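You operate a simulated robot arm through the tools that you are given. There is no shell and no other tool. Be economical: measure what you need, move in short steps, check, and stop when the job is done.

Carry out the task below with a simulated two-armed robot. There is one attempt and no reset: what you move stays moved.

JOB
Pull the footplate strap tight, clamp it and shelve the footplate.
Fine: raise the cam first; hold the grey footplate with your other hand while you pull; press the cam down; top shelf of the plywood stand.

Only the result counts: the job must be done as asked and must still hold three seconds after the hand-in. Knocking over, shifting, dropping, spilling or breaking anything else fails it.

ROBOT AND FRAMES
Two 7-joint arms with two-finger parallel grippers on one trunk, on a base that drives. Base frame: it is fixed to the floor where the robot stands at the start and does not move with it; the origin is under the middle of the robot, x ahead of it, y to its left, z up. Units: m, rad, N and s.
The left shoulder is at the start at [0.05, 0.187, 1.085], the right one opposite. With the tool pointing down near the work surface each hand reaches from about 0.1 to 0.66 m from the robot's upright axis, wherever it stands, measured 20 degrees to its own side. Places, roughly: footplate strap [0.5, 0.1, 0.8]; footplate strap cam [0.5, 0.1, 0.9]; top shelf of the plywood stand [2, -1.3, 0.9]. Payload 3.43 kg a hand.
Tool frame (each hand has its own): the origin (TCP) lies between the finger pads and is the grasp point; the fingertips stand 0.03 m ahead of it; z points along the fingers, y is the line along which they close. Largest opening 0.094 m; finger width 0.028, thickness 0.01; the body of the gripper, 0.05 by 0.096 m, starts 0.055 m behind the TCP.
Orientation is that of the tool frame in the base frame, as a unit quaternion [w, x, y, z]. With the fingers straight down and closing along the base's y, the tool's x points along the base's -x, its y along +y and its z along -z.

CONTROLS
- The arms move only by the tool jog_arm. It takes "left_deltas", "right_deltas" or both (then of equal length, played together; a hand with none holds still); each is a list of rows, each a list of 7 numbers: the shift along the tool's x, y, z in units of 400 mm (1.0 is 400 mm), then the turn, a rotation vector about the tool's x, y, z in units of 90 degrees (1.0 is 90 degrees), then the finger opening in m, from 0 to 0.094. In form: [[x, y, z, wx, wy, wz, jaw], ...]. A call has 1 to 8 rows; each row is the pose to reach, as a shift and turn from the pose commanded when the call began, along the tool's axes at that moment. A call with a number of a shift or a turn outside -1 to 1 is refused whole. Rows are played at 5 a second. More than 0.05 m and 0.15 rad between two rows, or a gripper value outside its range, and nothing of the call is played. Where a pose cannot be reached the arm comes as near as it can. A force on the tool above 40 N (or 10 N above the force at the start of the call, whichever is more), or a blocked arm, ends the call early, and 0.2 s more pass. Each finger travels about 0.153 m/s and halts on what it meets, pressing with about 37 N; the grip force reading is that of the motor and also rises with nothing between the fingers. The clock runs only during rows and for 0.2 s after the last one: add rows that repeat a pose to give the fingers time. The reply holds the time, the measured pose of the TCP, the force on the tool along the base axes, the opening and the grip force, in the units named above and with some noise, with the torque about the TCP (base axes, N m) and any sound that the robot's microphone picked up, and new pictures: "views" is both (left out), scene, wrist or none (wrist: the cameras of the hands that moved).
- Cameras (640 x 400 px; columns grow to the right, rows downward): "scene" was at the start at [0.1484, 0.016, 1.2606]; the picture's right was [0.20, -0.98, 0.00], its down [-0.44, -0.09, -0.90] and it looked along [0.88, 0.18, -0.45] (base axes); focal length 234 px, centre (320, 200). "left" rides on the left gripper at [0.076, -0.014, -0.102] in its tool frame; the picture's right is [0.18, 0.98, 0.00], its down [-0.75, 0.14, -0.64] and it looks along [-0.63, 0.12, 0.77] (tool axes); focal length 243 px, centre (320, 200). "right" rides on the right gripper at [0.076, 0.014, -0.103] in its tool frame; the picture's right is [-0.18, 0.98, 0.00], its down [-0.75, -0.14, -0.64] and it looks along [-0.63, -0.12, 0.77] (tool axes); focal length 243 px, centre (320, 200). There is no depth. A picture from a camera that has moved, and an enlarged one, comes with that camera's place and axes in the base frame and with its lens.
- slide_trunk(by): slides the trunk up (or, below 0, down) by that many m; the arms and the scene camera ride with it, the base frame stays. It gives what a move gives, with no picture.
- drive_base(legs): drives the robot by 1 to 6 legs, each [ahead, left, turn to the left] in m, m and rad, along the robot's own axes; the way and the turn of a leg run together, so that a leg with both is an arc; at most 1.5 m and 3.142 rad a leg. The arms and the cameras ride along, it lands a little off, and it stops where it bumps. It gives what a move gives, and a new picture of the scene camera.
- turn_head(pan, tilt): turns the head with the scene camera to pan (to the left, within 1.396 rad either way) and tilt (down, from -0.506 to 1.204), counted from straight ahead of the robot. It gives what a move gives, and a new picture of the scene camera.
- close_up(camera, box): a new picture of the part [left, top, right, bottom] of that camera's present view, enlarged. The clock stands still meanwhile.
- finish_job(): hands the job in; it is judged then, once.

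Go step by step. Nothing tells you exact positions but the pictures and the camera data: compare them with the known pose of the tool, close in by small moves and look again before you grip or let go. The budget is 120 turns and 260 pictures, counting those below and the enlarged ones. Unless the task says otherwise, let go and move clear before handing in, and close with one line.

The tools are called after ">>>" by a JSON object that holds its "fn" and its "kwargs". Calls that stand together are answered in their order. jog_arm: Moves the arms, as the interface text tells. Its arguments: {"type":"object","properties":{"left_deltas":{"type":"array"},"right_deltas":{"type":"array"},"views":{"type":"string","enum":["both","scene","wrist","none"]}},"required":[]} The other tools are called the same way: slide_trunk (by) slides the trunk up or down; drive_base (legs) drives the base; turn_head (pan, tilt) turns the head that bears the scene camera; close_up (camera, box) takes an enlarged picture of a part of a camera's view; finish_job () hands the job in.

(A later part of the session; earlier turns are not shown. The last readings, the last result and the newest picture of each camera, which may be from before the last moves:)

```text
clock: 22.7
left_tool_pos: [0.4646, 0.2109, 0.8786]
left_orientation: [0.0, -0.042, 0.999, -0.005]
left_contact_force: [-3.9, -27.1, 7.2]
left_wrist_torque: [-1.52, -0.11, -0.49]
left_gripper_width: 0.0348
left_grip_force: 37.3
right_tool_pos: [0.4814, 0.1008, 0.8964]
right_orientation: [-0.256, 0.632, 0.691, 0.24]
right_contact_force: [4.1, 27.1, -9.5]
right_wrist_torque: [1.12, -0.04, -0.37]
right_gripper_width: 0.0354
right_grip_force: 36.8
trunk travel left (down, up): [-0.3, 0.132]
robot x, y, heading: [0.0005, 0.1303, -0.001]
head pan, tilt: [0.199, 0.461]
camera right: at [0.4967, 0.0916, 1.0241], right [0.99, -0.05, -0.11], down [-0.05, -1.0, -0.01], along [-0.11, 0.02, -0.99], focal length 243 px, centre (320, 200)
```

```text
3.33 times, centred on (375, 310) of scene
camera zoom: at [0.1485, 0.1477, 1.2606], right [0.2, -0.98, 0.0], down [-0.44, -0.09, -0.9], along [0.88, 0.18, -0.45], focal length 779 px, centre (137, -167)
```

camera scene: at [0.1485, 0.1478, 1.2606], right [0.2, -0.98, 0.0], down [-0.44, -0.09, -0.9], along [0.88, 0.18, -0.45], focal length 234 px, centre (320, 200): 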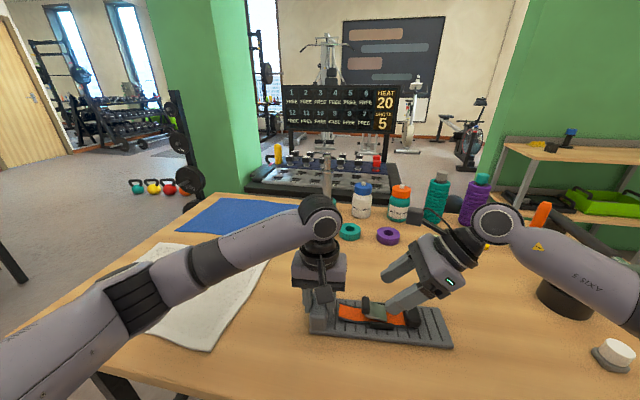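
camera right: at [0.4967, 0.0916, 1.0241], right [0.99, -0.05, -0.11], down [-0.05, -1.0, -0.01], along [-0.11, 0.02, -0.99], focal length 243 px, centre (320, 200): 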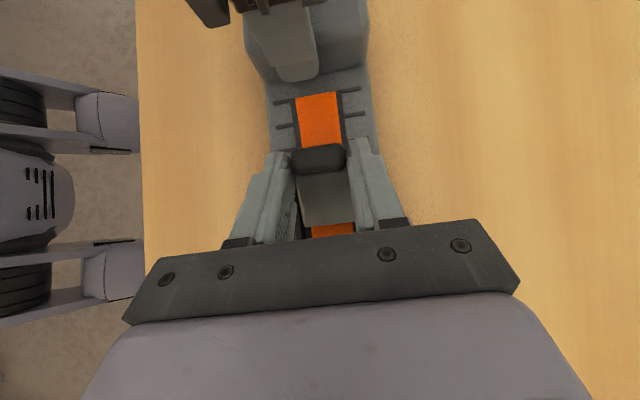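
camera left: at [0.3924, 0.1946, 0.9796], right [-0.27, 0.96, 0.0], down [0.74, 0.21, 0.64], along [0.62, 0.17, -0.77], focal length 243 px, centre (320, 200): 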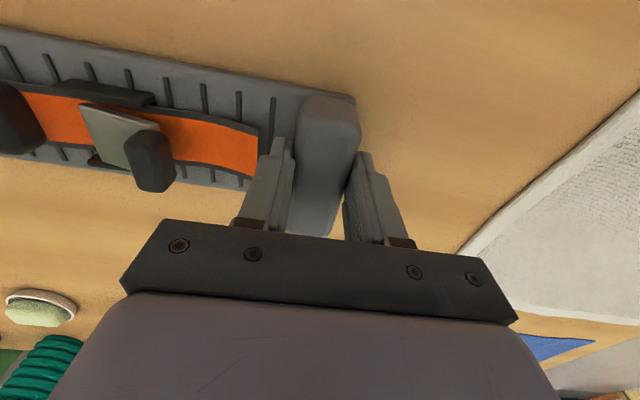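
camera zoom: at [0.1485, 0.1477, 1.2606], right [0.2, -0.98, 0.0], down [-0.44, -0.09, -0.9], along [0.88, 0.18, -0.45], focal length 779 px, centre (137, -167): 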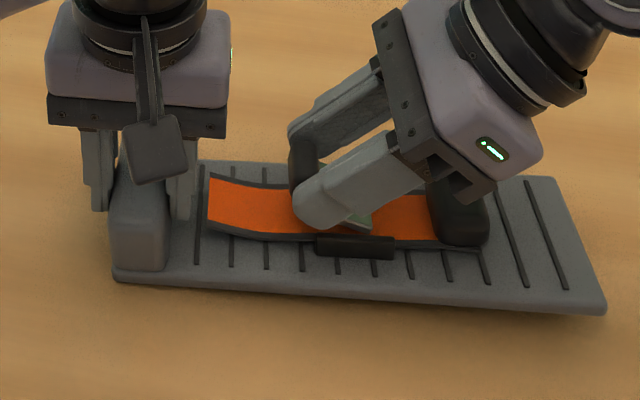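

The force is mostly horizontal with a high grip moment: the pads stop the lever from turning in the hand. I turn the tool along with the lever and ease the horizontal pull.

>>> {"fn": "jog_arm", "kwargs": {"right_deltas": [[-0.002, 0, 0.003, 0, 0.074, 0, 0.02], [-0.004, 0, 0.006, 0, 0.148, 0, 0.02], [-0.0065, 0, 0.009, 0, 0.222, 0, 0.02], [-0.0065, 0, 0.009, 0, 0.222, 0, 0.02]], "views": "wrist"}}

>>> {"fn": "close_up", "kwargs": {"camera": "scene", "box": [280, 250, 470, 370]}}

```text
clock: 23.7
left_tool_pos: [0.4656, 0.2192, 0.8783]
left_orientation: [-0.001, -0.048, 0.999, 0.006]
left_contact_force: [-9.4, 22.1, 5.4]
left_wrist_torque: [0.29, 0.11, -0.54]
left_gripper_width: 0.0339
left_grip_force: 36.9
right_tool_pos: [0.4839, 0.0948, 0.8889]
right_orientation: [-0.367, 0.586, 0.636, 0.344]
right_contact_force: [8.8, -21.7, -5.1]
right_wrist_torque: [-0.95, -0.07, 0.02]
right_gripper_width: 0.0353
right_grip_force: 37.6
trunk travel left (down, up): [-0.3, 0.132]
robot x, y, heading: [-0.0009, 0.1322, -0.002]
head pan, tilt: [0.199, 0.461]
camera right: at [0.5025, 0.0453, 1.0066], right [0.99, -0.01, -0.15], down [-0.07, -0.94, -0.34], along [-0.14, 0.34, -0.93], focal length 243 px, centre (320, 200)
```

right: 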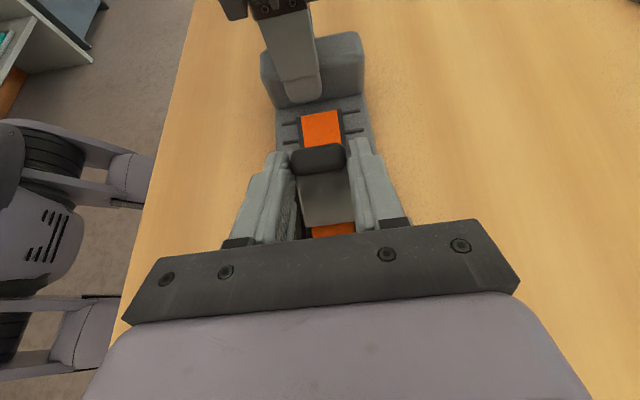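

```text
3.33 times, centred on (375, 310) of scene
camera zoom: at [0.1483, 0.1476, 1.2606], right [0.2, -0.98, 0.0], down [-0.44, -0.09, -0.9], along [0.88, 0.18, -0.45], focal length 779 px, centre (137, -167)
```

zoom: 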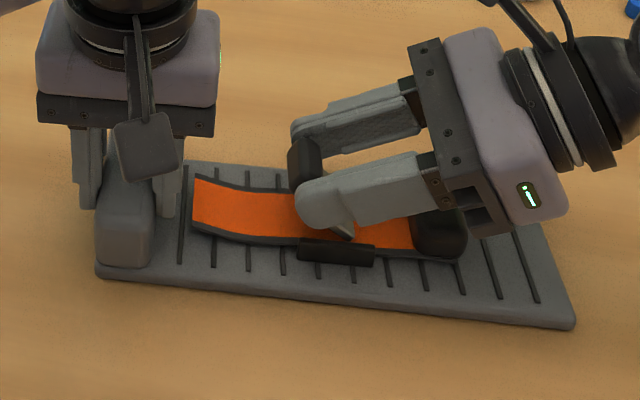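

The lever is coming up. I continue the arc with a bit more tool turn.

>>> {"fn": "jog_arm", "kwargs": {"right_deltas": [[-0.006, 0, -0.012, 0, 0.045, 0, 0.02], [-0.012, 0, -0.023, 0, 0.09, 0, 0.02], [-0.0184, 0, -0.034, 0, 0.133, 0, 0.02], [-0.0184, 0, -0.034, 0, 0.133, 0, 0.02]], "views": "wrist"}}

>>> {"fn": "close_up", "kwargs": {"camera": "scene", "box": [280, 250, 470, 370]}}

```text
clock: 24.7
left_tool_pos: [0.4653, 0.2145, 0.8781]
left_orientation: [-0.002, -0.045, 0.999, 0.002]
left_contact_force: [-7.8, 16.9, 1.2]
left_wrist_torque: [0.19, 0.15, -0.16]
left_gripper_width: 0.0337
left_grip_force: 37.4
right_tool_pos: [0.4853, 0.0819, 0.8903]
right_orientation: [-0.433, 0.545, 0.594, 0.404]
right_contact_force: [7.8, -18.0, -4.7]
right_wrist_torque: [-0.77, -0.27, -0.4]
right_gripper_width: 0.0353
right_grip_force: 37.1
trunk travel left (down, up): [-0.3, 0.132]
robot x, y, heading: [0.002, 0.1292, -0.003]
head pan, tilt: [0.199, 0.461]
camera right: at [0.5048, 0.0093, 0.9941], right [0.99, 0.03, -0.17], down [-0.07, -0.85, -0.53], along [-0.16, 0.53, -0.83], focal length 243 px, centre (320, 200)
```

right: 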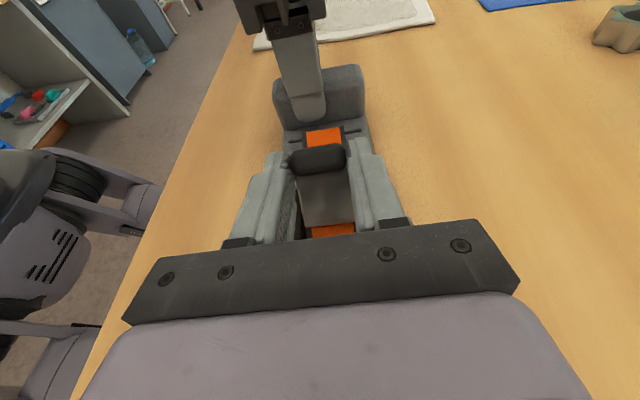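

```text
3.33 times, centred on (375, 310) of scene
camera zoom: at [0.1486, 0.1478, 1.2605], right [0.2, -0.98, 0.0], down [-0.44, -0.09, -0.9], along [0.88, 0.18, -0.45], focal length 779 px, centre (137, -167)
```

zoom: 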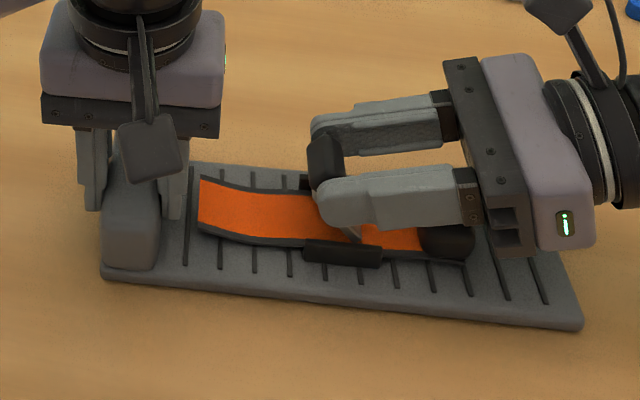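

The lever is steep now; one more bit of arc.

>>> {"fn": "jog_arm", "kwargs": {"right_deltas": [[-0.004, 0, -0.01, 0, 0.02, 0, 0.02], [-0.007, 0, -0.02, 0, 0.04, 0, 0.02], [-0.0105, 0, -0.03, 0, 0.06, 0, 0.02], [-0.0105, 0, -0.03, 0, 0.06, 0, 0.02]], "views": "none"}}

>>> {"fn": "close_up", "kwargs": {"camera": "scene", "box": [280, 250, 470, 370]}}

```text
clock: 25.7
left_tool_pos: [0.4648, 0.2118, 0.8792]
left_orientation: [0.001, -0.039, 0.999, -0.004]
left_contact_force: [-6.8, -23.0, -3.9]
left_wrist_torque: [-0.39, -0.41, -0.79]
left_gripper_width: 0.0336
left_grip_force: 36.4
right_tool_pos: [0.4838, 0.074, 0.8917]
right_orientation: [-0.466, 0.52, 0.573, 0.429]
right_contact_force: [6.4, 23.8, 0.3]
right_wrist_torque: [0.95, 0.37, -0.68]
right_gripper_width: 0.035
right_grip_force: 37.0
trunk travel left (down, up): [-0.3, 0.132]
robot x, y, heading: [-0.0025, 0.1313, -0.001]
head pan, tilt: [0.199, 0.461]
```

```text
3.33 times, centred on (375, 310) of scene
camera zoom: at [0.1486, 0.1478, 1.2606], right [0.2, -0.98, 0.0], down [-0.44, -0.09, -0.9], along [0.88, 0.18, -0.45], focal length 779 px, centre (137, -167)
```

zoom: 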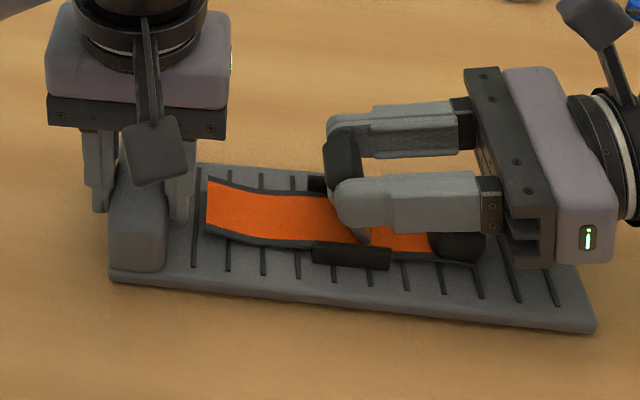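

The lever now resists further pulling, so it seems fully raised. I release it and back off to look.

>>> {"fn": "jog_arm", "kwargs": {"right_deltas": [[0.002, 0, 0.01, 0, 0, 0, 0.02], [0.002, 0, 0.01, 0, 0, 0, 0.05], [0.002, 0, 0.01, 0, 0, 0, 0.06], [0.02, 0, -0.05, 0, 0, 0, 0.06], [0.06, 0, -0.15, 0, 0, 0, 0.06], [0.12, 0, -0.2, 0, 0, 0, 0.06]], "views": "wrist"}}

>>> {"fn": "close_up", "kwargs": {"camera": "scene", "box": [280, 250, 470, 370]}}

```text
clock: 27.1
left_tool_pos: [0.4658, 0.2151, 0.8783]
left_orientation: [-0.001, -0.045, 0.999, 0.0]
left_contact_force: [0.1, -0.5, -4.1]
left_wrist_torque: [0.35, 0.07, 0.01]
left_gripper_width: 0.0337
left_grip_force: 36.8
right_tool_pos: [0.4911, 0.0021, 0.9528]
right_orientation: [-0.462, 0.523, 0.574, 0.428]
right_contact_force: [0.6, 0.2, 0.5]
right_wrist_torque: [0.03, 0.0, 0.02]
right_gripper_width: 0.0601
right_grip_force: 0.1
trunk travel left (down, up): [-0.3, 0.132]
robot x, y, heading: [-0.0024, 0.1326, -0.002]
head pan, tilt: [0.199, 0.461]
camera right: at [0.5119, -0.0815, 1.0499], right [0.98, 0.05, -0.17], down [-0.07, -0.79, -0.61], along [-0.17, 0.61, -0.78], focal length 243 px, centre (320, 200)
```

right: 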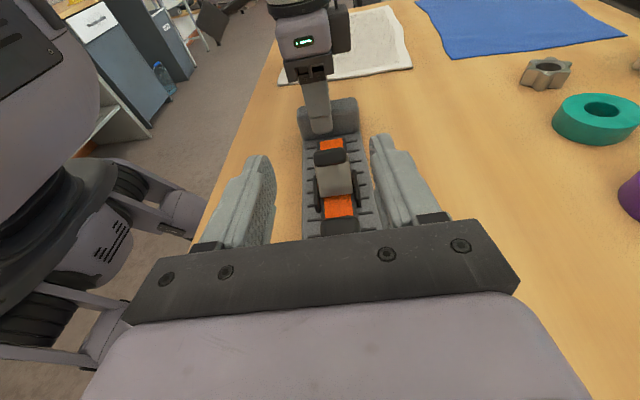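

```text
3.33 times, centred on (375, 310) of scene
camera zoom: at [0.1485, 0.1478, 1.2605], right [0.2, -0.98, 0.0], down [-0.44, -0.09, -0.9], along [0.88, 0.18, -0.45], focal length 779 px, centre (137, -167)
```

zoom: 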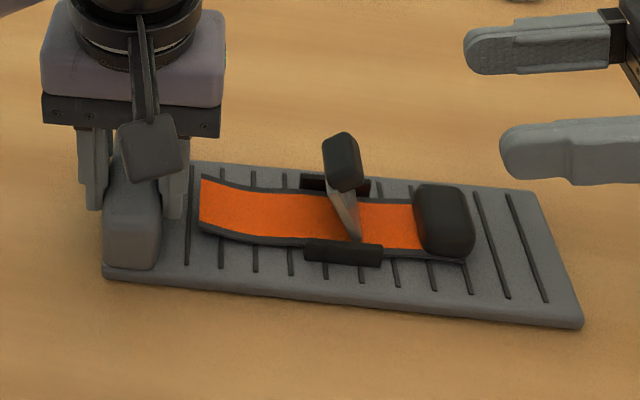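

The cam is up (about 75° and it stays). Next I re-orient the right hand to 45° tilt and hover before the pull tab.

>>> {"fn": "jog_arm", "kwargs": {"right_deltas": [[-0.02, 0, -0.02, 0, -0.09, 0, 0.06], [-0.05, 0, -0.02, 0, -0.18, 0, 0.06], [-0.09, 0, -0.018, 0, -0.27, 0, 0.06], [-0.131, 0, -0.0155, 0, -0.367, 0, 0.06], [-0.131, 0, -0.0155, 0, -0.367, 0, 0.06]], "views": "wrist"}}

>>> {"fn": "close_up", "kwargs": {"camera": "scene", "box": [280, 250, 470, 370]}}

>>> {"fn": "close_up", "kwargs": {"camera": "right", "box": [220, 80, 420, 220]}}

```text
refused: row 4 steps farther than a row can; nothing moved
```

```text
3.33 times, centred on (375, 310) of scene
camera zoom: at [0.1485, 0.1478, 1.2605], right [0.2, -0.98, 0.0], down [-0.44, -0.09, -0.9], along [0.88, 0.18, -0.45], focal length 779 px, centre (137, -167)
```

zoom: 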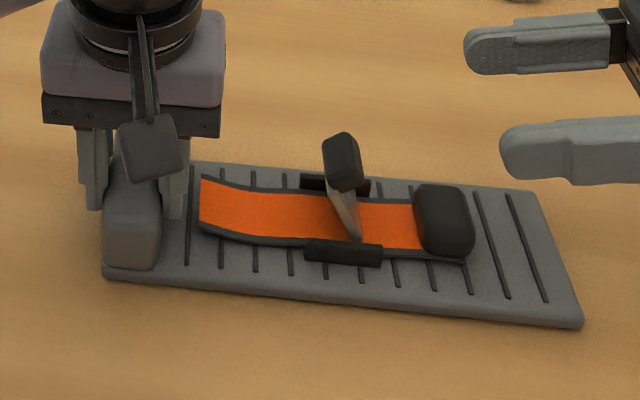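

```text
2.86 times, centred on (320, 150) of right
camera zoom: at [0.5119, -0.0815, 1.0499], right [0.98, 0.05, -0.17], down [-0.07, -0.79, -0.61], along [-0.17, 0.61, -0.78], focal length 693 px, centre (320, 343)
```

zoom: 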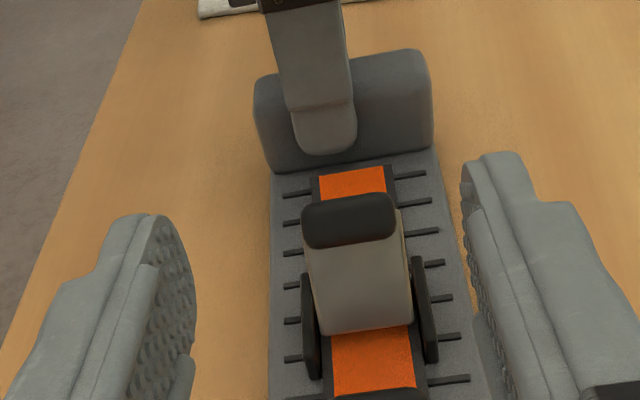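

One row turned slightly too far; I resend it with smaller steps.

>>> {"fn": "jog_arm", "kwargs": {"right_deltas": [[-0.02, 0, -0.02, 0, -0.08, 0, 0.06], [-0.05, 0, -0.02, 0, -0.16, 0, 0.06], [-0.08, 0, -0.018, 0, -0.24, 0, 0.06], [-0.11, 0, -0.016, 0, -0.31, 0, 0.06], [-0.131, 0, -0.0155, 0, -0.367, 0, 0.06], [-0.131, 0, -0.0155, 0, -0.367, 0, 0.06]], "views": "wrist"}}

>>> {"fn": "close_up", "kwargs": {"camera": "scene", "box": [280, 250, 470, 370]}}

>>> {"fn": "close_up", "kwargs": {"camera": "right", "box": [220, 80, 420, 220]}}

```text
clock: 28.5
left_tool_pos: [0.4669, 0.2156, 0.8793]
left_orientation: [0.001, -0.044, 0.999, 0.0]
left_contact_force: [-0.5, -0.4, -2.0]
left_wrist_torque: [0.35, 0.05, -0.02]
left_gripper_width: 0.0338
left_grip_force: 36.8
right_tool_pos: [0.4923, -0.0141, 0.9036]
right_orientation: [-0.28, 0.623, 0.682, 0.261]
right_contact_force: [-0.7, -0.3, -0.2]
right_wrist_torque: [0.01, 0.02, 0.0]
right_gripper_width: 0.0602
right_grip_force: 0.1
trunk travel left (down, up): [-0.3, 0.132]
robot x, y, heading: [-0.0004, 0.1283, 0.004]
head pan, tilt: [0.199, 0.461]
camera right: at [0.5076, -0.032, 1.0308], right [0.99, -0.05, -0.12], down [-0.06, -1.0, -0.08], along [-0.12, 0.09, -0.99], focal length 243 px, centre (320, 200)
```

right: 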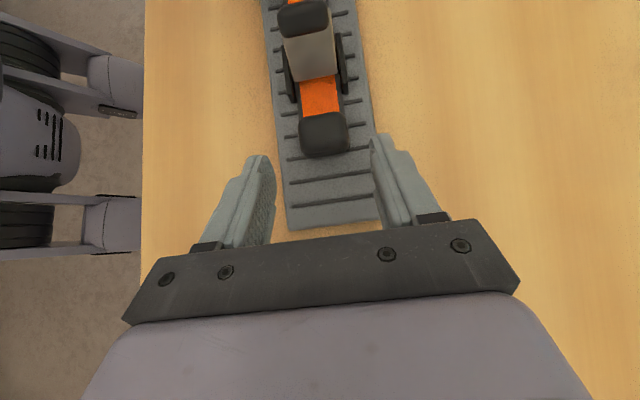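

```text
3.33 times, centred on (375, 310) of scene
camera zoom: at [0.1486, 0.1478, 1.2606], right [0.2, -0.98, 0.0], down [-0.44, -0.09, -0.9], along [0.88, 0.18, -0.45], focal length 779 px, centre (137, -167)
```

zoom: 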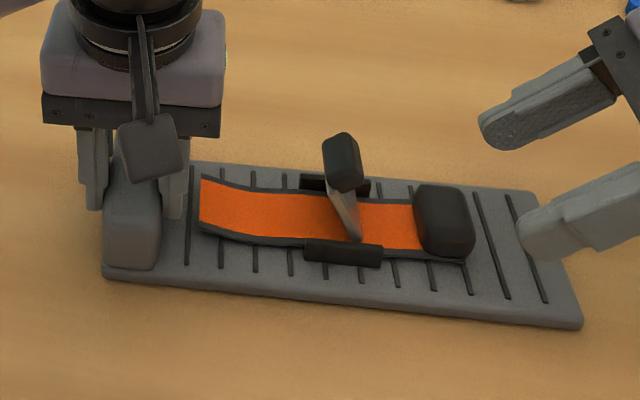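

```text
2.86 times, centred on (320, 150) of right
camera zoom: at [0.5076, -0.032, 1.0308], right [0.99, -0.05, -0.12], down [-0.06, -1.0, -0.08], along [-0.12, 0.09, -0.99], focal length 693 px, centre (320, 343)
```

zoom: 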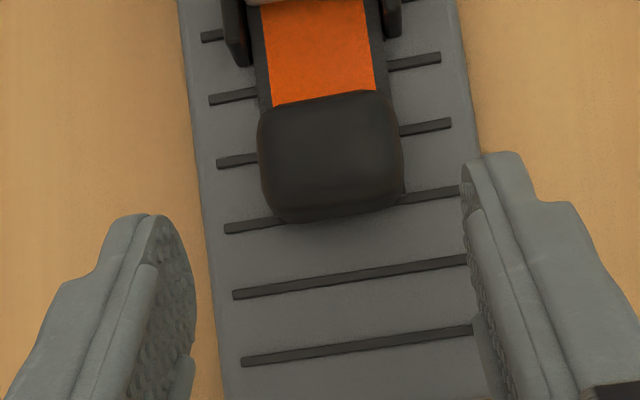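

The tab is centred between the fingers. I advance 50 mm along the fingers and close.

>>> {"fn": "jog_arm", "kwargs": {"right_deltas": [[0, 0, 0.06, 0, 0, 0, 0.06], [0, 0, 0.125, 0, 0, 0, 0.06], [0, 0, 0.125, 0, 0, 0, 0.04], [0, 0, 0.125, 0, 0, 0, 0.02], [0, 0, 0.125, 0, 0, 0, 0.02]], "views": "wrist"}}

>>> {"fn": "close_up", "kwargs": {"camera": "scene", "box": [280, 250, 470, 370]}}

```text
clock: 29.7
left_tool_pos: [0.466, 0.2156, 0.8769]
left_orientation: [-0.001, -0.044, 0.999, 0.0]
left_contact_force: [-7.1, 1.2, -1.9]
left_wrist_torque: [0.14, 0.31, -0.81]
left_gripper_width: 0.0335
left_grip_force: 36.7
right_tool_pos: [0.4895, 0.0209, 0.869]
right_orientation: [-0.279, 0.625, 0.68, 0.263]
right_contact_force: [5.6, -1.3, 0.4]
right_wrist_torque: [-0.15, -0.26, -0.43]
right_gripper_width: 0.0378
right_grip_force: 36.7
trunk travel left (down, up): [-0.3, 0.132]
robot x, y, heading: [0.0003, 0.1301, -0.0]
head pan, tilt: [0.199, 0.461]
camera right: at [0.5051, 0.003, 0.9961], right [0.99, -0.05, -0.12], down [-0.06, -0.99, -0.08], along [-0.12, 0.09, -0.99], focal length 243 px, centre (320, 200)
```

right: 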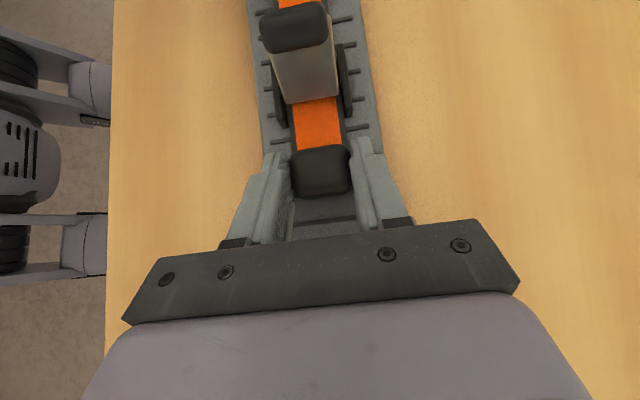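

```text
3.33 times, centred on (375, 310) of scene
camera zoom: at [0.1486, 0.1478, 1.2605], right [0.2, -0.98, 0.0], down [-0.44, -0.09, -0.9], along [0.88, 0.18, -0.45], focal length 779 px, centre (137, -167)
```

zoom: 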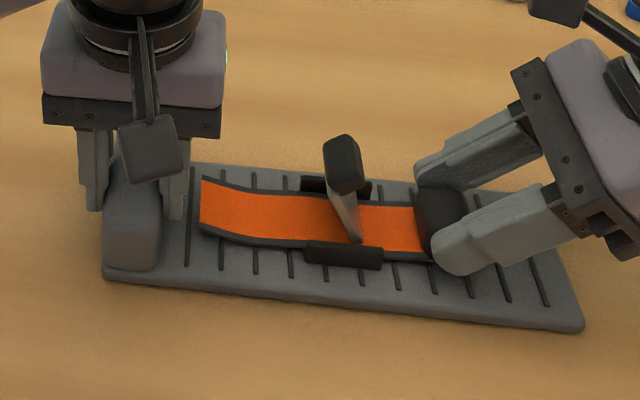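

Tab gripped. Now I pull it straight toward the toe end in 5 mm steps.

>>> {"fn": "jog_arm", "kwargs": {"right_deltas": [[-0.0088, 0, -0.0088, 0, 0, 0, 0.02], [-0.0177, 0, -0.0177, 0, 0, 0, 0.02], [-0.0265, 0, -0.0265, 0, 0, 0, 0.02], [-0.0354, 0, -0.0354, 0, 0, 0, 0.02]], "views": "wrist"}}

>>> {"fn": "close_up", "kwargs": {"camera": "scene", "box": [280, 250, 470, 370]}}

```text
clock: 30.7
left_tool_pos: [0.466, 0.2151, 0.8785]
left_orientation: [-0.001, -0.043, 0.999, -0.001]
left_contact_force: [-9.0, -5.3, -3.5]
left_wrist_torque: [-0.17, 0.01, -1.11]
left_gripper_width: 0.0334
left_grip_force: 36.9
right_tool_pos: [0.4908, 0.0005, 0.8695]
right_orientation: [-0.279, 0.625, 0.681, 0.262]
right_contact_force: [8.8, 6.2, 0.2]
right_wrist_torque: [0.42, 0.13, -1.07]
right_gripper_width: 0.0377
right_grip_force: 37.4
trunk travel left (down, up): [-0.3, 0.132]
robot x, y, heading: [-0.0021, 0.1299, -0.001]
head pan, tilt: [0.199, 0.461]
camera right: at [0.5062, -0.0167, 0.996], right [0.99, -0.05, -0.12], down [-0.06, -0.99, -0.08], along [-0.12, 0.09, -0.99], focal length 243 px, centre (320, 200)
```

right: 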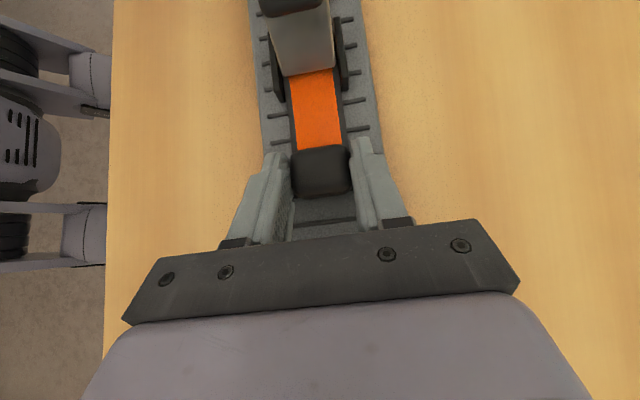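

```text
3.33 times, centred on (375, 310) of scene
camera zoom: at [0.1486, 0.1477, 1.2606], right [0.2, -0.98, 0.0], down [-0.44, -0.09, -0.9], along [0.88, 0.18, -0.45], focal length 779 px, centre (137, -167)
```

zoom: 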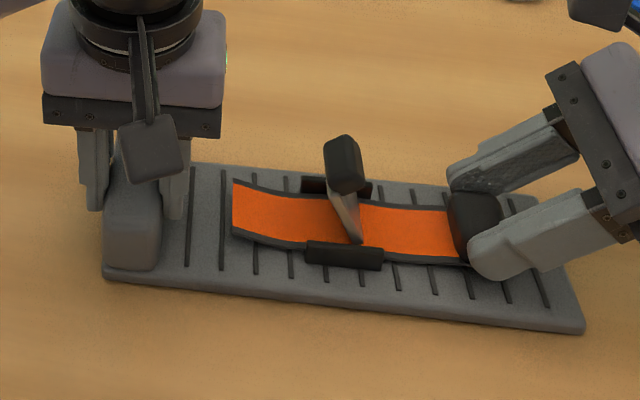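

The strap slides with about 6 N. I keep pulling, with a small sideways relief, until it goes tight.

>>> {"fn": "jog_arm", "kwargs": {"right_deltas": [[-0.0088, 0.004, -0.0088, 0, 0, 0, 0.02], [-0.0177, 0.007, -0.0177, 0, 0, 0, 0.02], [-0.0265, 0.007, -0.0265, 0, 0, 0, 0.02], [-0.0354, 0.007, -0.0354, 0, 0, 0, 0.02]], "views": "none"}}

>>> {"fn": "close_up", "kwargs": {"camera": "scene", "box": [280, 250, 470, 370]}}

```text
clock: 31.7
left_tool_pos: [0.4678, 0.216, 0.8779]
left_orientation: [0.001, -0.046, 0.999, 0.0]
left_contact_force: [3.5, -4.2, -5.7]
left_wrist_torque: [0.25, 0.43, -0.02]
left_gripper_width: 0.0338
left_grip_force: 36.9
right_tool_pos: [0.4953, -0.0167, 0.8688]
right_orientation: [-0.281, 0.622, 0.683, 0.261]
right_contact_force: [-3.3, 3.6, 3.5]
right_wrist_torque: [0.53, -0.26, 0.64]
right_gripper_width: 0.0378
right_grip_force: 36.8
trunk travel left (down, up): [-0.3, 0.132]
robot x, y, heading: [-0.0009, 0.1319, -0.003]
head pan, tilt: [0.199, 0.461]
```

```text
3.33 times, centred on (375, 310) of scene
camera zoom: at [0.1485, 0.1478, 1.2606], right [0.2, -0.98, 0.0], down [-0.44, -0.09, -0.9], along [0.88, 0.18, -0.45], focal length 779 px, centre (137, -167)
```

zoom: 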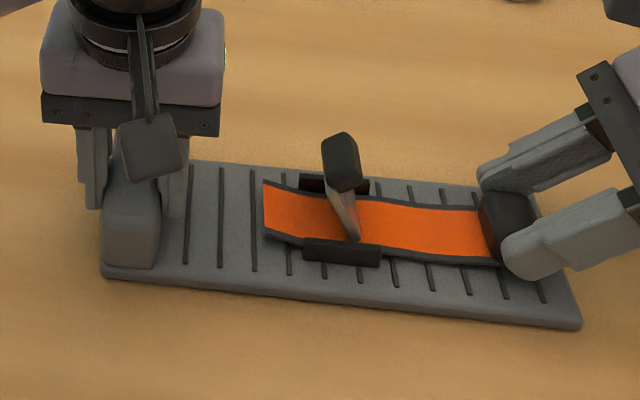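

It still slides easily. I continue in smaller steps, watching for the force to rise.

>>> {"fn": "jog_arm", "kwargs": {"right_deltas": [[-0.0053, 0, -0.0053, 0, 0, 0, 0.02], [-0.0106, -0.002, -0.0106, 0, 0, 0, 0.02], [-0.016, -0.002, -0.016, 0, 0, 0, 0.02], [-0.0212, -0.002, -0.0212, 0, 0, 0, 0.02]], "views": "none"}}

>>> {"fn": "close_up", "kwargs": {"camera": "scene", "box": [280, 250, 470, 370]}}

```text
clock: 32.7
left_tool_pos: [0.465, 0.2152, 0.8778]
left_orientation: [-0.001, -0.045, 0.999, 0.0]
left_contact_force: [5.0, -3.8, -5.8]
left_wrist_torque: [0.42, -0.39, 0.21]
left_gripper_width: 0.0337
left_grip_force: 37.4
right_tool_pos: [0.4957, -0.03, 0.8685]
right_orientation: [-0.281, 0.623, 0.681, 0.262]
right_contact_force: [-5.0, 3.9, 4.5]
right_wrist_torque: [0.47, 0.61, 0.97]
right_gripper_width: 0.0375
right_grip_force: 37.3
trunk travel left (down, up): [-0.3, 0.132]
robot x, y, heading: [0.0016, 0.1318, -0.004]
head pan, tilt: [0.199, 0.461]
```

```text
3.33 times, centred on (375, 310) of scene
camera zoom: at [0.1485, 0.1479, 1.2606], right [0.2, -0.98, 0.0], down [-0.44, -0.09, -0.9], along [0.88, 0.18, -0.45], focal length 779 px, centre (137, -167)
```

zoom: 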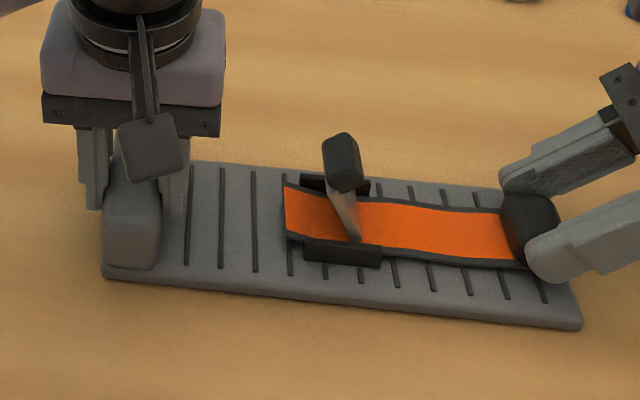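

>>> {"fn": "jog_arm", "kwargs": {"right_deltas": [[-0.0053, -0.003, -0.0053, 0, 0, 0, 0.02], [-0.0106, -0.006, -0.0106, 0, 0, 0, 0.02], [-0.016, -0.006, -0.016, 0, 0, 0, 0.02], [-0.0212, -0.006, -0.0212, 0, 0, 0, 0.02]], "views": "none"}}

>>> {"fn": "close_up", "kwargs": {"camera": "scene", "box": [280, 250, 470, 370]}}

```text
clock: 33.7
left_tool_pos: [0.4642, 0.2126, 0.8785]
left_orientation: [0.0, -0.043, 0.999, -0.002]
left_contact_force: [-1.5, -17.0, -2.7]
left_wrist_torque: [0.61, 0.2, -0.05]
left_gripper_width: 0.0336
left_grip_force: 36.9
right_tool_pos: [0.4941, -0.0406, 0.869]
right_orientation: [-0.28, 0.623, 0.681, 0.263]
right_contact_force: [2.5, 17.5, 4.8]
right_wrist_torque: [-0.34, 0.06, -0.87]
right_gripper_width: 0.0379
right_grip_force: 36.5
trunk travel left (down, up): [-0.3, 0.132]
robot x, y, heading: [-0.0007, 0.1322, -0.001]
head pan, tilt: [0.199, 0.461]
```

```text
3.33 times, centred on (375, 310) of scene
camera zoom: at [0.1482, 0.1481, 1.2606], right [0.2, -0.98, 0.0], down [-0.44, -0.09, -0.9], along [0.88, 0.18, -0.45], focal length 779 px, centre (137, -167)
```

zoom: 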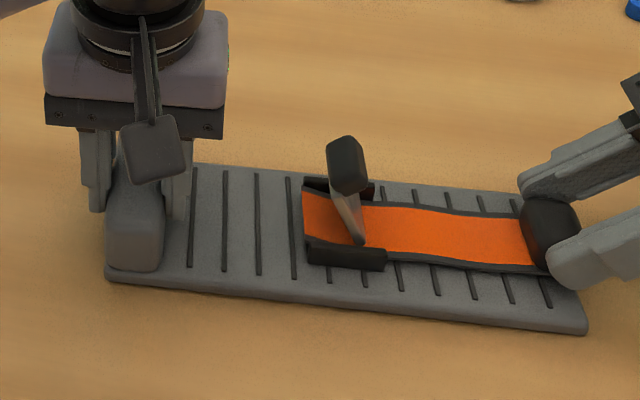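

The pull is going tight (17 N). I pull a little further to confirm it is at its end.

>>> {"fn": "jog_arm", "kwargs": {"right_deltas": [[-0.004, 0, -0.004, 0, 0, 0, 0.02], [-0.007, 0, -0.007, 0, 0, 0, 0.02], [-0.007, 0, -0.007, 0, 0, 0, 0.02]], "views": "none"}}

>>> {"fn": "close_up", "kwargs": {"camera": "scene", "box": [280, 250, 470, 370]}}

```text
clock: 34.5
left_tool_pos: [0.4648, 0.2122, 0.8789]
left_orientation: [0.0, -0.042, 0.999, -0.003]
left_contact_force: [-1.0, -30.2, -5.7]
left_wrist_torque: [0.15, 0.42, -0.46]
left_gripper_width: 0.0338
left_grip_force: 37.3
right_tool_pos: [0.4958, -0.0424, 0.8688]
right_orientation: [-0.283, 0.621, 0.682, 0.264]
right_contact_force: [1.6, 31.8, 2.6]
right_wrist_torque: [0.43, -0.31, -0.72]
right_gripper_width: 0.0377
right_grip_force: 36.7
trunk travel left (down, up): [-0.3, 0.132]
robot x, y, heading: [0.0018, 0.131, -0.0]
head pan, tilt: [0.199, 0.461]
```

```text
3.33 times, centred on (375, 310) of scene
camera zoom: at [0.1485, 0.1478, 1.2605], right [0.2, -0.98, 0.0], down [-0.44, -0.09, -0.9], along [0.88, 0.18, -0.45], focal length 779 px, centre (137, -167)
```

zoom: 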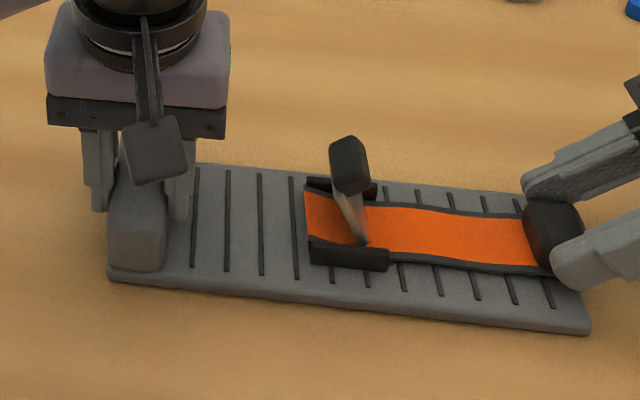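

The strap is tight (32 N, at its stop). I ease the tension, open the right hand and check whether the strap stays put.

>>> {"fn": "jog_arm", "kwargs": {"right_deltas": [[0.004, 0, 0.004, 0, 0, 0, 0.02], [0.005, 0, 0.005, 0, 0, 0, 0.02], [0.005, 0, 0.005, 0, 0, 0, 0.06], [0.005, 0, 0.005, 0, 0, 0, 0.06]], "views": "none"}}

>>> {"fn": "close_up", "kwargs": {"camera": "scene", "box": [280, 250, 470, 370]}}

```text
clock: 35.5
left_tool_pos: [0.4661, 0.2165, 0.878]
left_orientation: [0.0, -0.045, 0.999, 0.001]
left_contact_force: [-0.6, -0.2, -3.6]
left_wrist_torque: [0.34, 0.05, 0.01]
left_gripper_width: 0.0336
left_grip_force: 36.8
right_tool_pos: [0.4947, -0.0449, 0.867]
right_orientation: [-0.281, 0.624, 0.681, 0.261]
right_contact_force: [0.6, 0.1, 0.0]
right_wrist_torque: [-0.01, -0.02, 0.02]
right_gripper_width: 0.0603
right_grip_force: 0.0
trunk travel left (down, up): [-0.3, 0.132]
robot x, y, heading: [0.0013, 0.1325, -0.006]
head pan, tilt: [0.199, 0.461]
```

```text
3.33 times, centred on (375, 310) of scene
camera zoom: at [0.1486, 0.1478, 1.2605], right [0.2, -0.98, 0.0], down [-0.44, -0.09, -0.9], along [0.88, 0.18, -0.45], focal length 779 px, centre (137, -167)
```

zoom: 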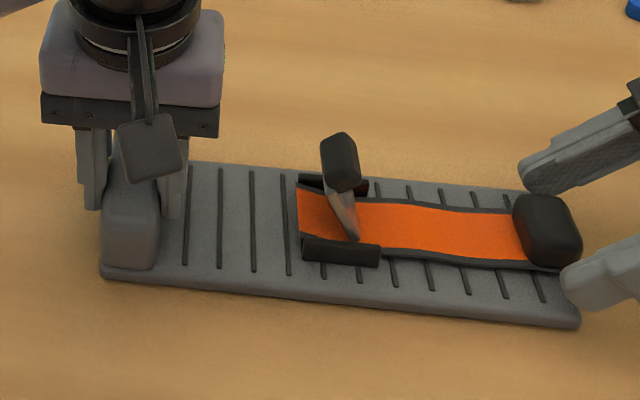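

The strap stays tight after release. I now close the right fingers and move over the tab, ready to press the cam from its toe side.

>>> {"fn": "jog_arm", "kwargs": {"right_deltas": [[0, 0, -0.06, 0, 0, 0, 0.06], [0, 0, -0.125, 0, 0, 0, 0.06], [0.094, 0, -0.147, 0, 0, 0, 0.03], [0.182, 0, -0.094, 0, 0, 0, 0.0], [0.253, 0, -0.023, 0, 0, 0, 0.0], [0.27, 0, 0.03, 0, 0, 0, 0.0], [0.27, 0, 0.03, 0, 0, 0, 0.0]], "views": "wrist"}}

>>> {"fn": "close_up", "kwargs": {"camera": "scene", "box": [280, 250, 470, 370]}}

```text
clock: 37.1
left_tool_pos: [0.4656, 0.2144, 0.8764]
left_orientation: [0.001, -0.044, 0.999, 0.0]
left_contact_force: [-0.2, 0.5, -3.7]
left_wrist_torque: [0.36, 0.05, 0.01]
left_gripper_width: 0.0337
left_grip_force: 37.0
right_tool_pos: [0.4858, 0.0426, 0.936]
right_orientation: [-0.279, 0.624, 0.681, 0.262]
right_contact_force: [-0.8, 0.1, -0.4]
right_wrist_torque: [0.02, 0.01, -0.03]
right_gripper_width: 0.0
right_grip_force: 33.0
trunk travel left (down, up): [-0.3, 0.132]
robot x, y, heading: [0.0014, 0.1305, -0.004]
head pan, tilt: [0.199, 0.461]
camera right: at [0.5019, 0.0243, 1.0632], right [0.99, -0.05, -0.12], down [-0.06, -1.0, -0.08], along [-0.12, 0.09, -0.99], focal length 243 px, centre (320, 200)
```

right: 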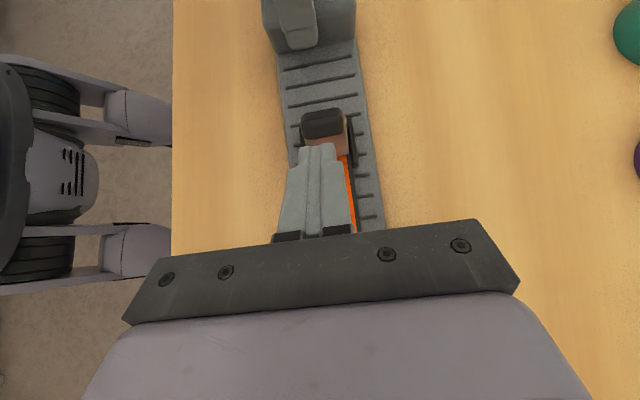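

```text
3.33 times, centred on (375, 310) of scene
camera zoom: at [0.1486, 0.1477, 1.2606], right [0.2, -0.98, 0.0], down [-0.44, -0.09, -0.9], along [0.88, 0.18, -0.45], focal length 779 px, centre (137, -167)
```

zoom: 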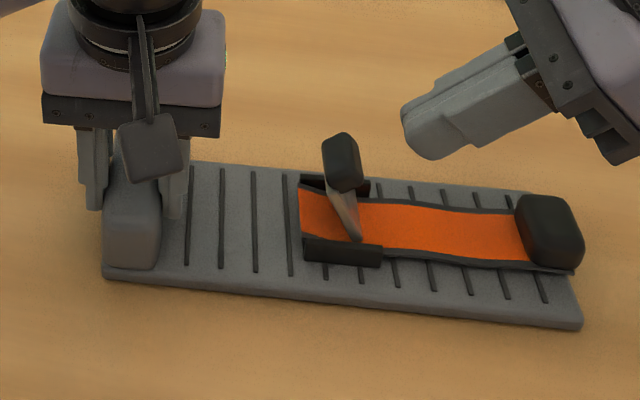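

Now I push the handle toward the heel and down along the arc.

>>> {"fn": "jog_arm", "kwargs": {"right_deltas": [[-0.016, -0.003, 0.037, 0, 0, 0, 0.0], [0, -0.003, 0.074, 0, 0, 0, 0.0], [0.0194, -0.003, 0.108, 0, 0, 0, 0.0], [0.03, -0.003, 0.14, 0, 0, 0, 0.0]], "views": "none"}}

>>> {"fn": "close_up", "kwargs": {"camera": "scene", "box": [280, 250, 470, 370]}}

>>> {"fn": "close_up", "kwargs": {"camera": "right", "box": [220, 50, 420, 190]}}

```text
clock: 38.1
left_tool_pos: [0.4653, 0.2158, 0.8778]
left_orientation: [0.001, -0.044, 0.999, 0.001]
left_contact_force: [0.4, 0.0, -3.3]
left_wrist_torque: [0.34, 0.1, -0.01]
left_gripper_width: 0.0339
left_grip_force: 37.3
right_tool_pos: [0.4804, 0.0886, 0.9046]
right_orientation: [-0.279, 0.625, 0.681, 0.261]
right_contact_force: [-0.6, 0.2, -0.2]
right_wrist_torque: [-0.01, -0.02, 0.02]
right_gripper_width: 0.0
right_grip_force: 33.3
trunk travel left (down, up): [-0.3, 0.132]
robot x, y, heading: [-0.0004, 0.1329, -0.002]
head pan, tilt: [0.199, 0.461]
```

```text
3.33 times, centred on (375, 310) of scene
camera zoom: at [0.1486, 0.1479, 1.2605], right [0.2, -0.98, 0.0], down [-0.44, -0.09, -0.9], along [0.88, 0.18, -0.45], focal length 779 px, centre (137, -167)
```

zoom: 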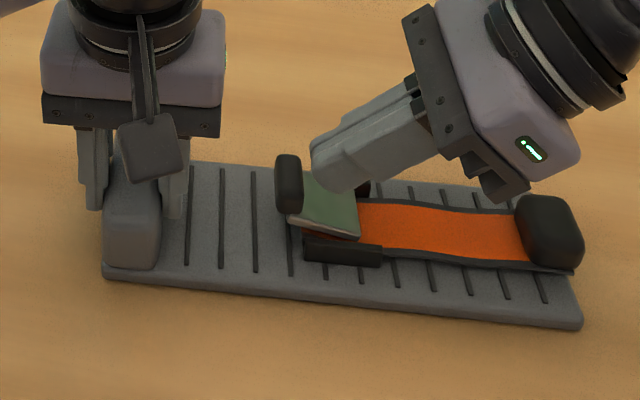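

```text
2.86 times, centred on (320, 120) of right
camera zoom: at [0.4971, 0.0712, 1.0311], right [0.99, -0.05, -0.12], down [-0.06, -1.0, -0.08], along [-0.12, 0.09, -0.99], focal length 693 px, centre (320, 429)
```

zoom: 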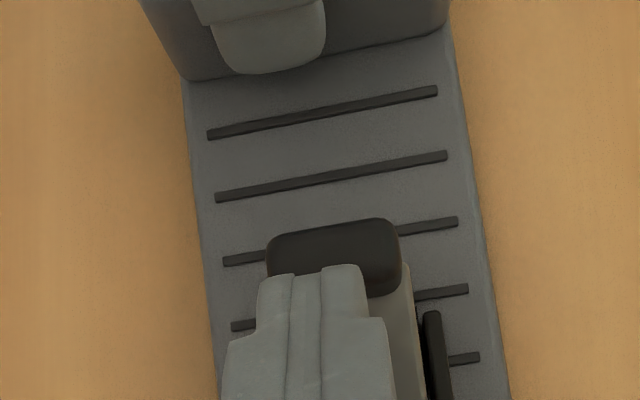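

The lever swung down to where it lay at first. I press firmly on the handle to seat it.

>>> {"fn": "jog_arm", "kwargs": {"right_deltas": [[0.025, 0.004, 0.011, 0, 0, 0, 0.0], [0.0106, 0.006, 0.025, 0, 0, 0, 0.0], [0.003, 0.006, 0.032, 0, 0, 0, 0.0], [-0.003, 0.006, 0.038, 0, 0, 0, 0.0], [-0.007, 0.006, 0.042, 0, 0, 0, 0.0]], "views": "none"}}

>>> {"fn": "close_up", "kwargs": {"camera": "scene", "box": [280, 250, 470, 370]}}

```text
clock: 39.3
left_tool_pos: [0.4655, 0.2166, 0.8769]
left_orientation: [0.0, -0.046, 0.999, 0.001]
left_contact_force: [4.8, 6.0, -21.1]
left_wrist_torque: [-0.09, -0.17, 0.4]
left_gripper_width: 0.0335
left_grip_force: 37.3
right_tool_pos: [0.4852, 0.0991, 0.8967]
right_orientation: [-0.279, 0.623, 0.68, 0.269]
right_contact_force: [-5.5, -12.6, 36.1]
right_wrist_torque: [0.43, 0.27, 0.16]
right_gripper_width: 0.0
right_grip_force: 33.1
trunk travel left (down, up): [-0.3, 0.132]
robot x, y, heading: [0.0001, 0.1312, 0.006]
head pan, tilt: [0.199, 0.461]
```

```text
3.33 times, centred on (375, 310) of scene
camera zoom: at [0.1472, 0.1474, 1.261], right [0.2, -0.98, 0.0], down [-0.43, -0.09, -0.9], along [0.88, 0.18, -0.44], focal length 779 px, centre (137, -167)
```

zoom: 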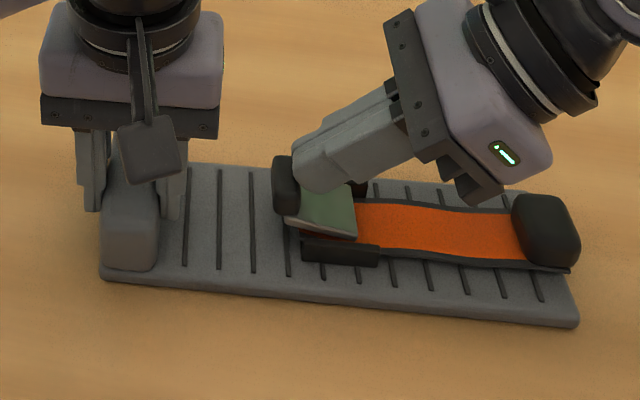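

The cam takes 36 N, so it is seated. I back the right hand off and up, and check.

>>> {"fn": "jog_arm", "kwargs": {"right_deltas": [[0.02, 0, -0.02, 0, 0, 0, 0.0], [0.06, 0, -0.08, 0, 0, 0, 0.0], [0.1, 0, -0.18, 0, 0, 0, 0.0], [0.1, 0, -0.28, 0, 0, 0, 0.0], [0.1, 0, -0.38, 0, 0, 0, 0.0]], "views": "scene"}}

>>> {"fn": "close_up", "kwargs": {"camera": "scene", "box": [280, 250, 470, 370]}}

>>> {"fn": "turn_head", "kwargs": {"pan": -0.6, "tilt": 0.35}}

```text
clock: 40.5
left_tool_pos: [0.4652, 0.215, 0.8787]
left_orientation: [0.0, -0.045, 0.999, 0.0]
left_contact_force: [0.0, -0.2, -2.8]
left_wrist_torque: [0.34, 0.05, 0.01]
left_gripper_width: 0.0333
left_grip_force: 37.1
right_tool_pos: [0.4893, 0.0199, 1.0279]
right_orientation: [-0.28, 0.624, 0.681, 0.261]
right_contact_force: [-0.5, 0.0, -0.7]
right_wrist_torque: [0.03, 0.0, 0.0]
right_gripper_width: 0.0
right_grip_force: 33.0
trunk travel left (down, up): [-0.3, 0.132]
robot x, y, heading: [-0.0015, 0.1311, 0.001]
head pan, tilt: [0.199, 0.461]
camera scene: at [0.1485, 0.1476, 1.2605], right [0.2, -0.98, 0.0], down [-0.44, -0.09, -0.9], along [0.88, 0.18, -0.45], focal length 234 px, centre (320, 200)
```

scene: 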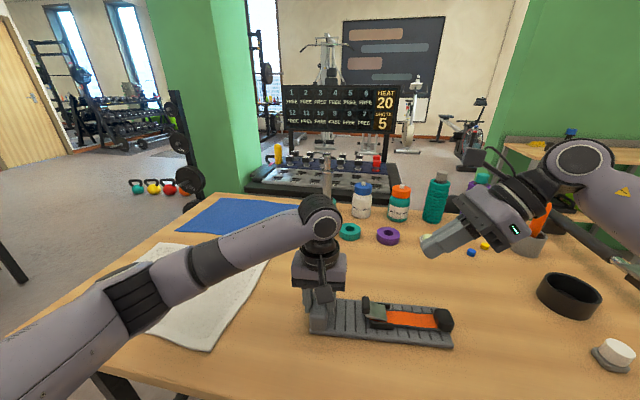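

```text
3.33 times, centred on (375, 310) of scene
camera zoom: at [0.1485, 0.1476, 1.2605], right [0.2, -0.98, 0.0], down [-0.44, -0.09, -0.9], along [0.88, 0.18, -0.45], focal length 779 px, centre (137, -167)
```

zoom: 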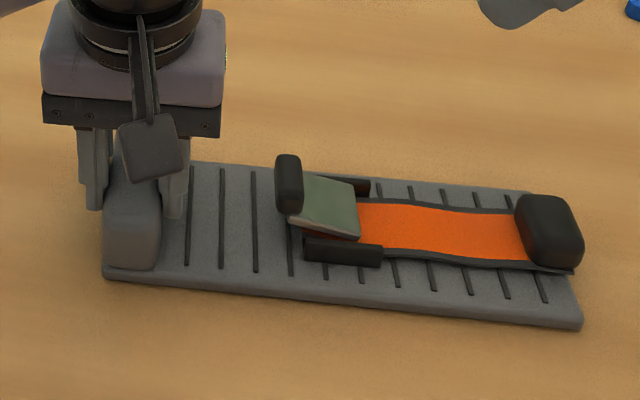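

```text
clock: 41.6
left_tool_pos: [0.4662, 0.2145, 0.8785]
left_orientation: [-0.001, -0.044, 0.999, -0.001]
left_contact_force: [0.3, 0.2, -2.3]
left_wrist_torque: [0.12, 0.04, 0.08]
left_gripper_width: 0.0336
left_grip_force: 37.2
right_tool_pos: [0.4898, 0.0212, 1.0277]
right_orientation: [-0.28, 0.624, 0.681, 0.262]
right_contact_force: [-0.1, 0.1, 0.3]
right_wrist_torque: [0.0, -0.01, -0.02]
right_gripper_width: 0.0001
right_grip_force: 32.7
trunk travel left (down, up): [-0.3, 0.132]
robot x, y, heading: [0.0023, 0.1309, 0.001]
head pan, tilt: [-0.6, 0.351]
camera scene: at [0.1356, 0.077, 1.2708], right [-0.56, -0.83, 0.0], down [-0.28, 0.19, -0.94], along [0.78, -0.53, -0.34], focal length 234 px, centre (320, 200)
```

scene: 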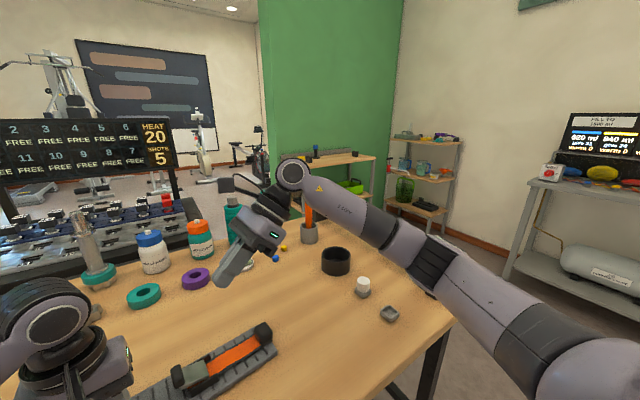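

The cam is down and the strap tight. The plywood stand is by the green wall beyond the table; I zoom in on it.

>>> {"fn": "close_up", "kwargs": {"camera": "scene", "box": [270, 110, 410, 230]}}

>>> {"fn": "turn_head", "kwargs": {"pan": -1.2, "tilt": 0.6}}

```text
3.33 times, centred on (340, 170) of scene
camera zoom: at [0.1356, 0.077, 1.2708], right [-0.56, -0.83, 0.0], down [-0.28, 0.19, -0.94], along [0.78, -0.53, -0.34], focal length 779 px, centre (253, 300)
```

zoom: 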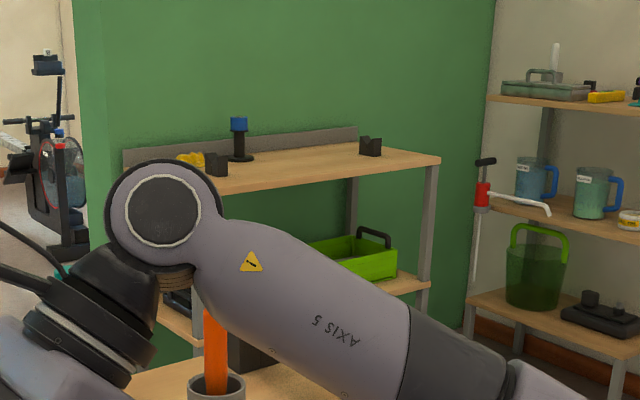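

```text
clock: 42.6
left_tool_pos: [0.4657, 0.2143, 0.877]
left_orientation: [0.0, -0.045, 0.999, 0.0]
left_contact_force: [0.5, -0.5, -2.5]
left_wrist_torque: [0.13, 0.0, 0.08]
left_gripper_width: 0.0337
left_grip_force: 36.5
right_tool_pos: [0.489, 0.0205, 1.0274]
right_orientation: [-0.28, 0.624, 0.681, 0.263]
right_contact_force: [-1.0, 0.4, -0.2]
right_wrist_torque: [0.03, 0.04, 0.0]
right_gripper_width: 0.0
right_grip_force: 32.8
trunk travel left (down, up): [-0.3, 0.132]
robot x, y, heading: [-0.0039, 0.1311, -0.004]
head pan, tilt: [-1.201, 0.6]
camera scene: at [0.0907, 0.0472, 1.248], right [-0.93, -0.36, 0.0], down [-0.2, 0.53, -0.83], along [0.3, -0.77, -0.56], focal length 234 px, centre (320, 200)
```

scene: 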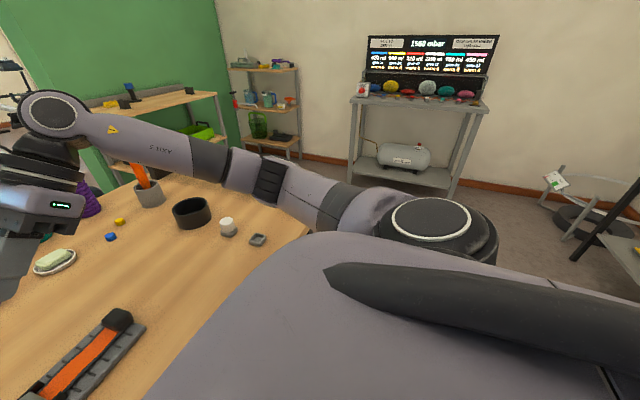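

The stand's top spans roughly x 1.75–2.2, y -0.9 to -1.7, clear in its middle. I move the right hand away and then lift the plate with the left.

>>> {"fn": "jog_arm", "kwargs": {"right_deltas": [[-0.035, 0, -0.085, 0, 0, 0, 0.0], [-0.071, 0, -0.165, 0, 0, 0, 0.0], [-0.106, 0, -0.248, 0, 0, 0, 0.0], [-0.141, 0, -0.33, 0, 0, 0, 0.0], [-0.177, 0, -0.41, 0, 0, 0, 0.0], [-0.212, 0, -0.495, 0, 0, 0, 0.0]], "left_deltas": [[0, 0, 0, 0, 0, 0, 0.02], [0, 0, 0, 0, 0, 0, 0.02], [0, 0, 0, 0, 0, 0, 0.02], [0, 0, -0.02, 0, 0, 0, 0.02], [0, 0, -0.05, 0, 0, 0, 0.02], [0, 0, -0.1, 0, 0, 0, 0.02]], "views": "none"}}

>>> {"fn": "turn_head", "kwargs": {"pan": 0.1, "tilt": 0.55}}

```text
clock: 44.0
left_tool_pos: [0.4644, 0.2143, 0.9192]
left_orientation: [0.0, -0.045, 0.999, 0.0]
left_contact_force: [0.1, -0.5, -4.0]
left_wrist_torque: [0.35, 0.04, 0.02]
left_gripper_width: 0.0337
left_grip_force: 36.7
right_tool_pos: [0.5039, -0.1788, 1.1054]
right_orientation: [-0.28, 0.624, 0.681, 0.262]
right_contact_force: [-0.1, 0.0, 0.1]
right_wrist_torque: [0.02, 0.0, -0.02]
right_gripper_width: 0.0
right_grip_force: 33.2
trunk travel left (down, up): [-0.3, 0.132]
robot x, y, heading: [-0.0016, 0.1324, 0.001]
head pan, tilt: [-1.201, 0.6]
```

```text
clock: 45.5
left_tool_pos: [0.4655, 0.2155, 0.9198]
left_orientation: [0.001, -0.045, 0.999, 0.0]
left_contact_force: [0.2, -0.4, -4.1]
left_wrist_torque: [0.32, 0.05, -0.01]
left_gripper_width: 0.0334
left_grip_force: 36.8
right_tool_pos: [0.5052, -0.1782, 1.1054]
right_orientation: [-0.28, 0.624, 0.681, 0.261]
right_contact_force: [0.7, 0.7, 0.8]
right_wrist_torque: [0.0, 0.02, -0.01]
right_gripper_width: 0.0002
right_grip_force: 32.6
trunk travel left (down, up): [-0.3, 0.132]
robot x, y, heading: [0.0012, 0.1316, 0.0]
head pan, tilt: [0.099, 0.55]
camera scene: at [0.1481, 0.1384, 1.2525], right [0.1, -1.0, 0.0], down [-0.52, -0.05, -0.85], along [0.85, 0.08, -0.52], focal length 234 px, centre (320, 200)
```

scene: 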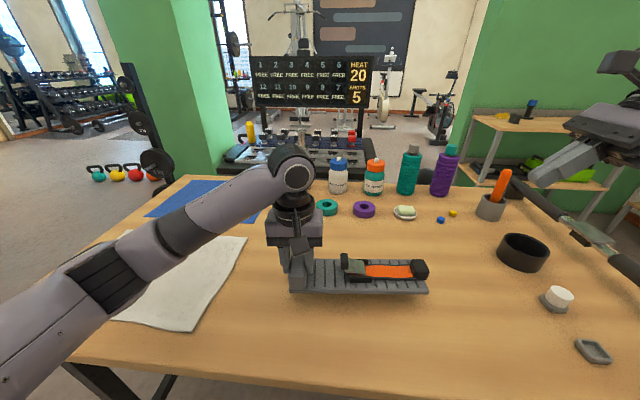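

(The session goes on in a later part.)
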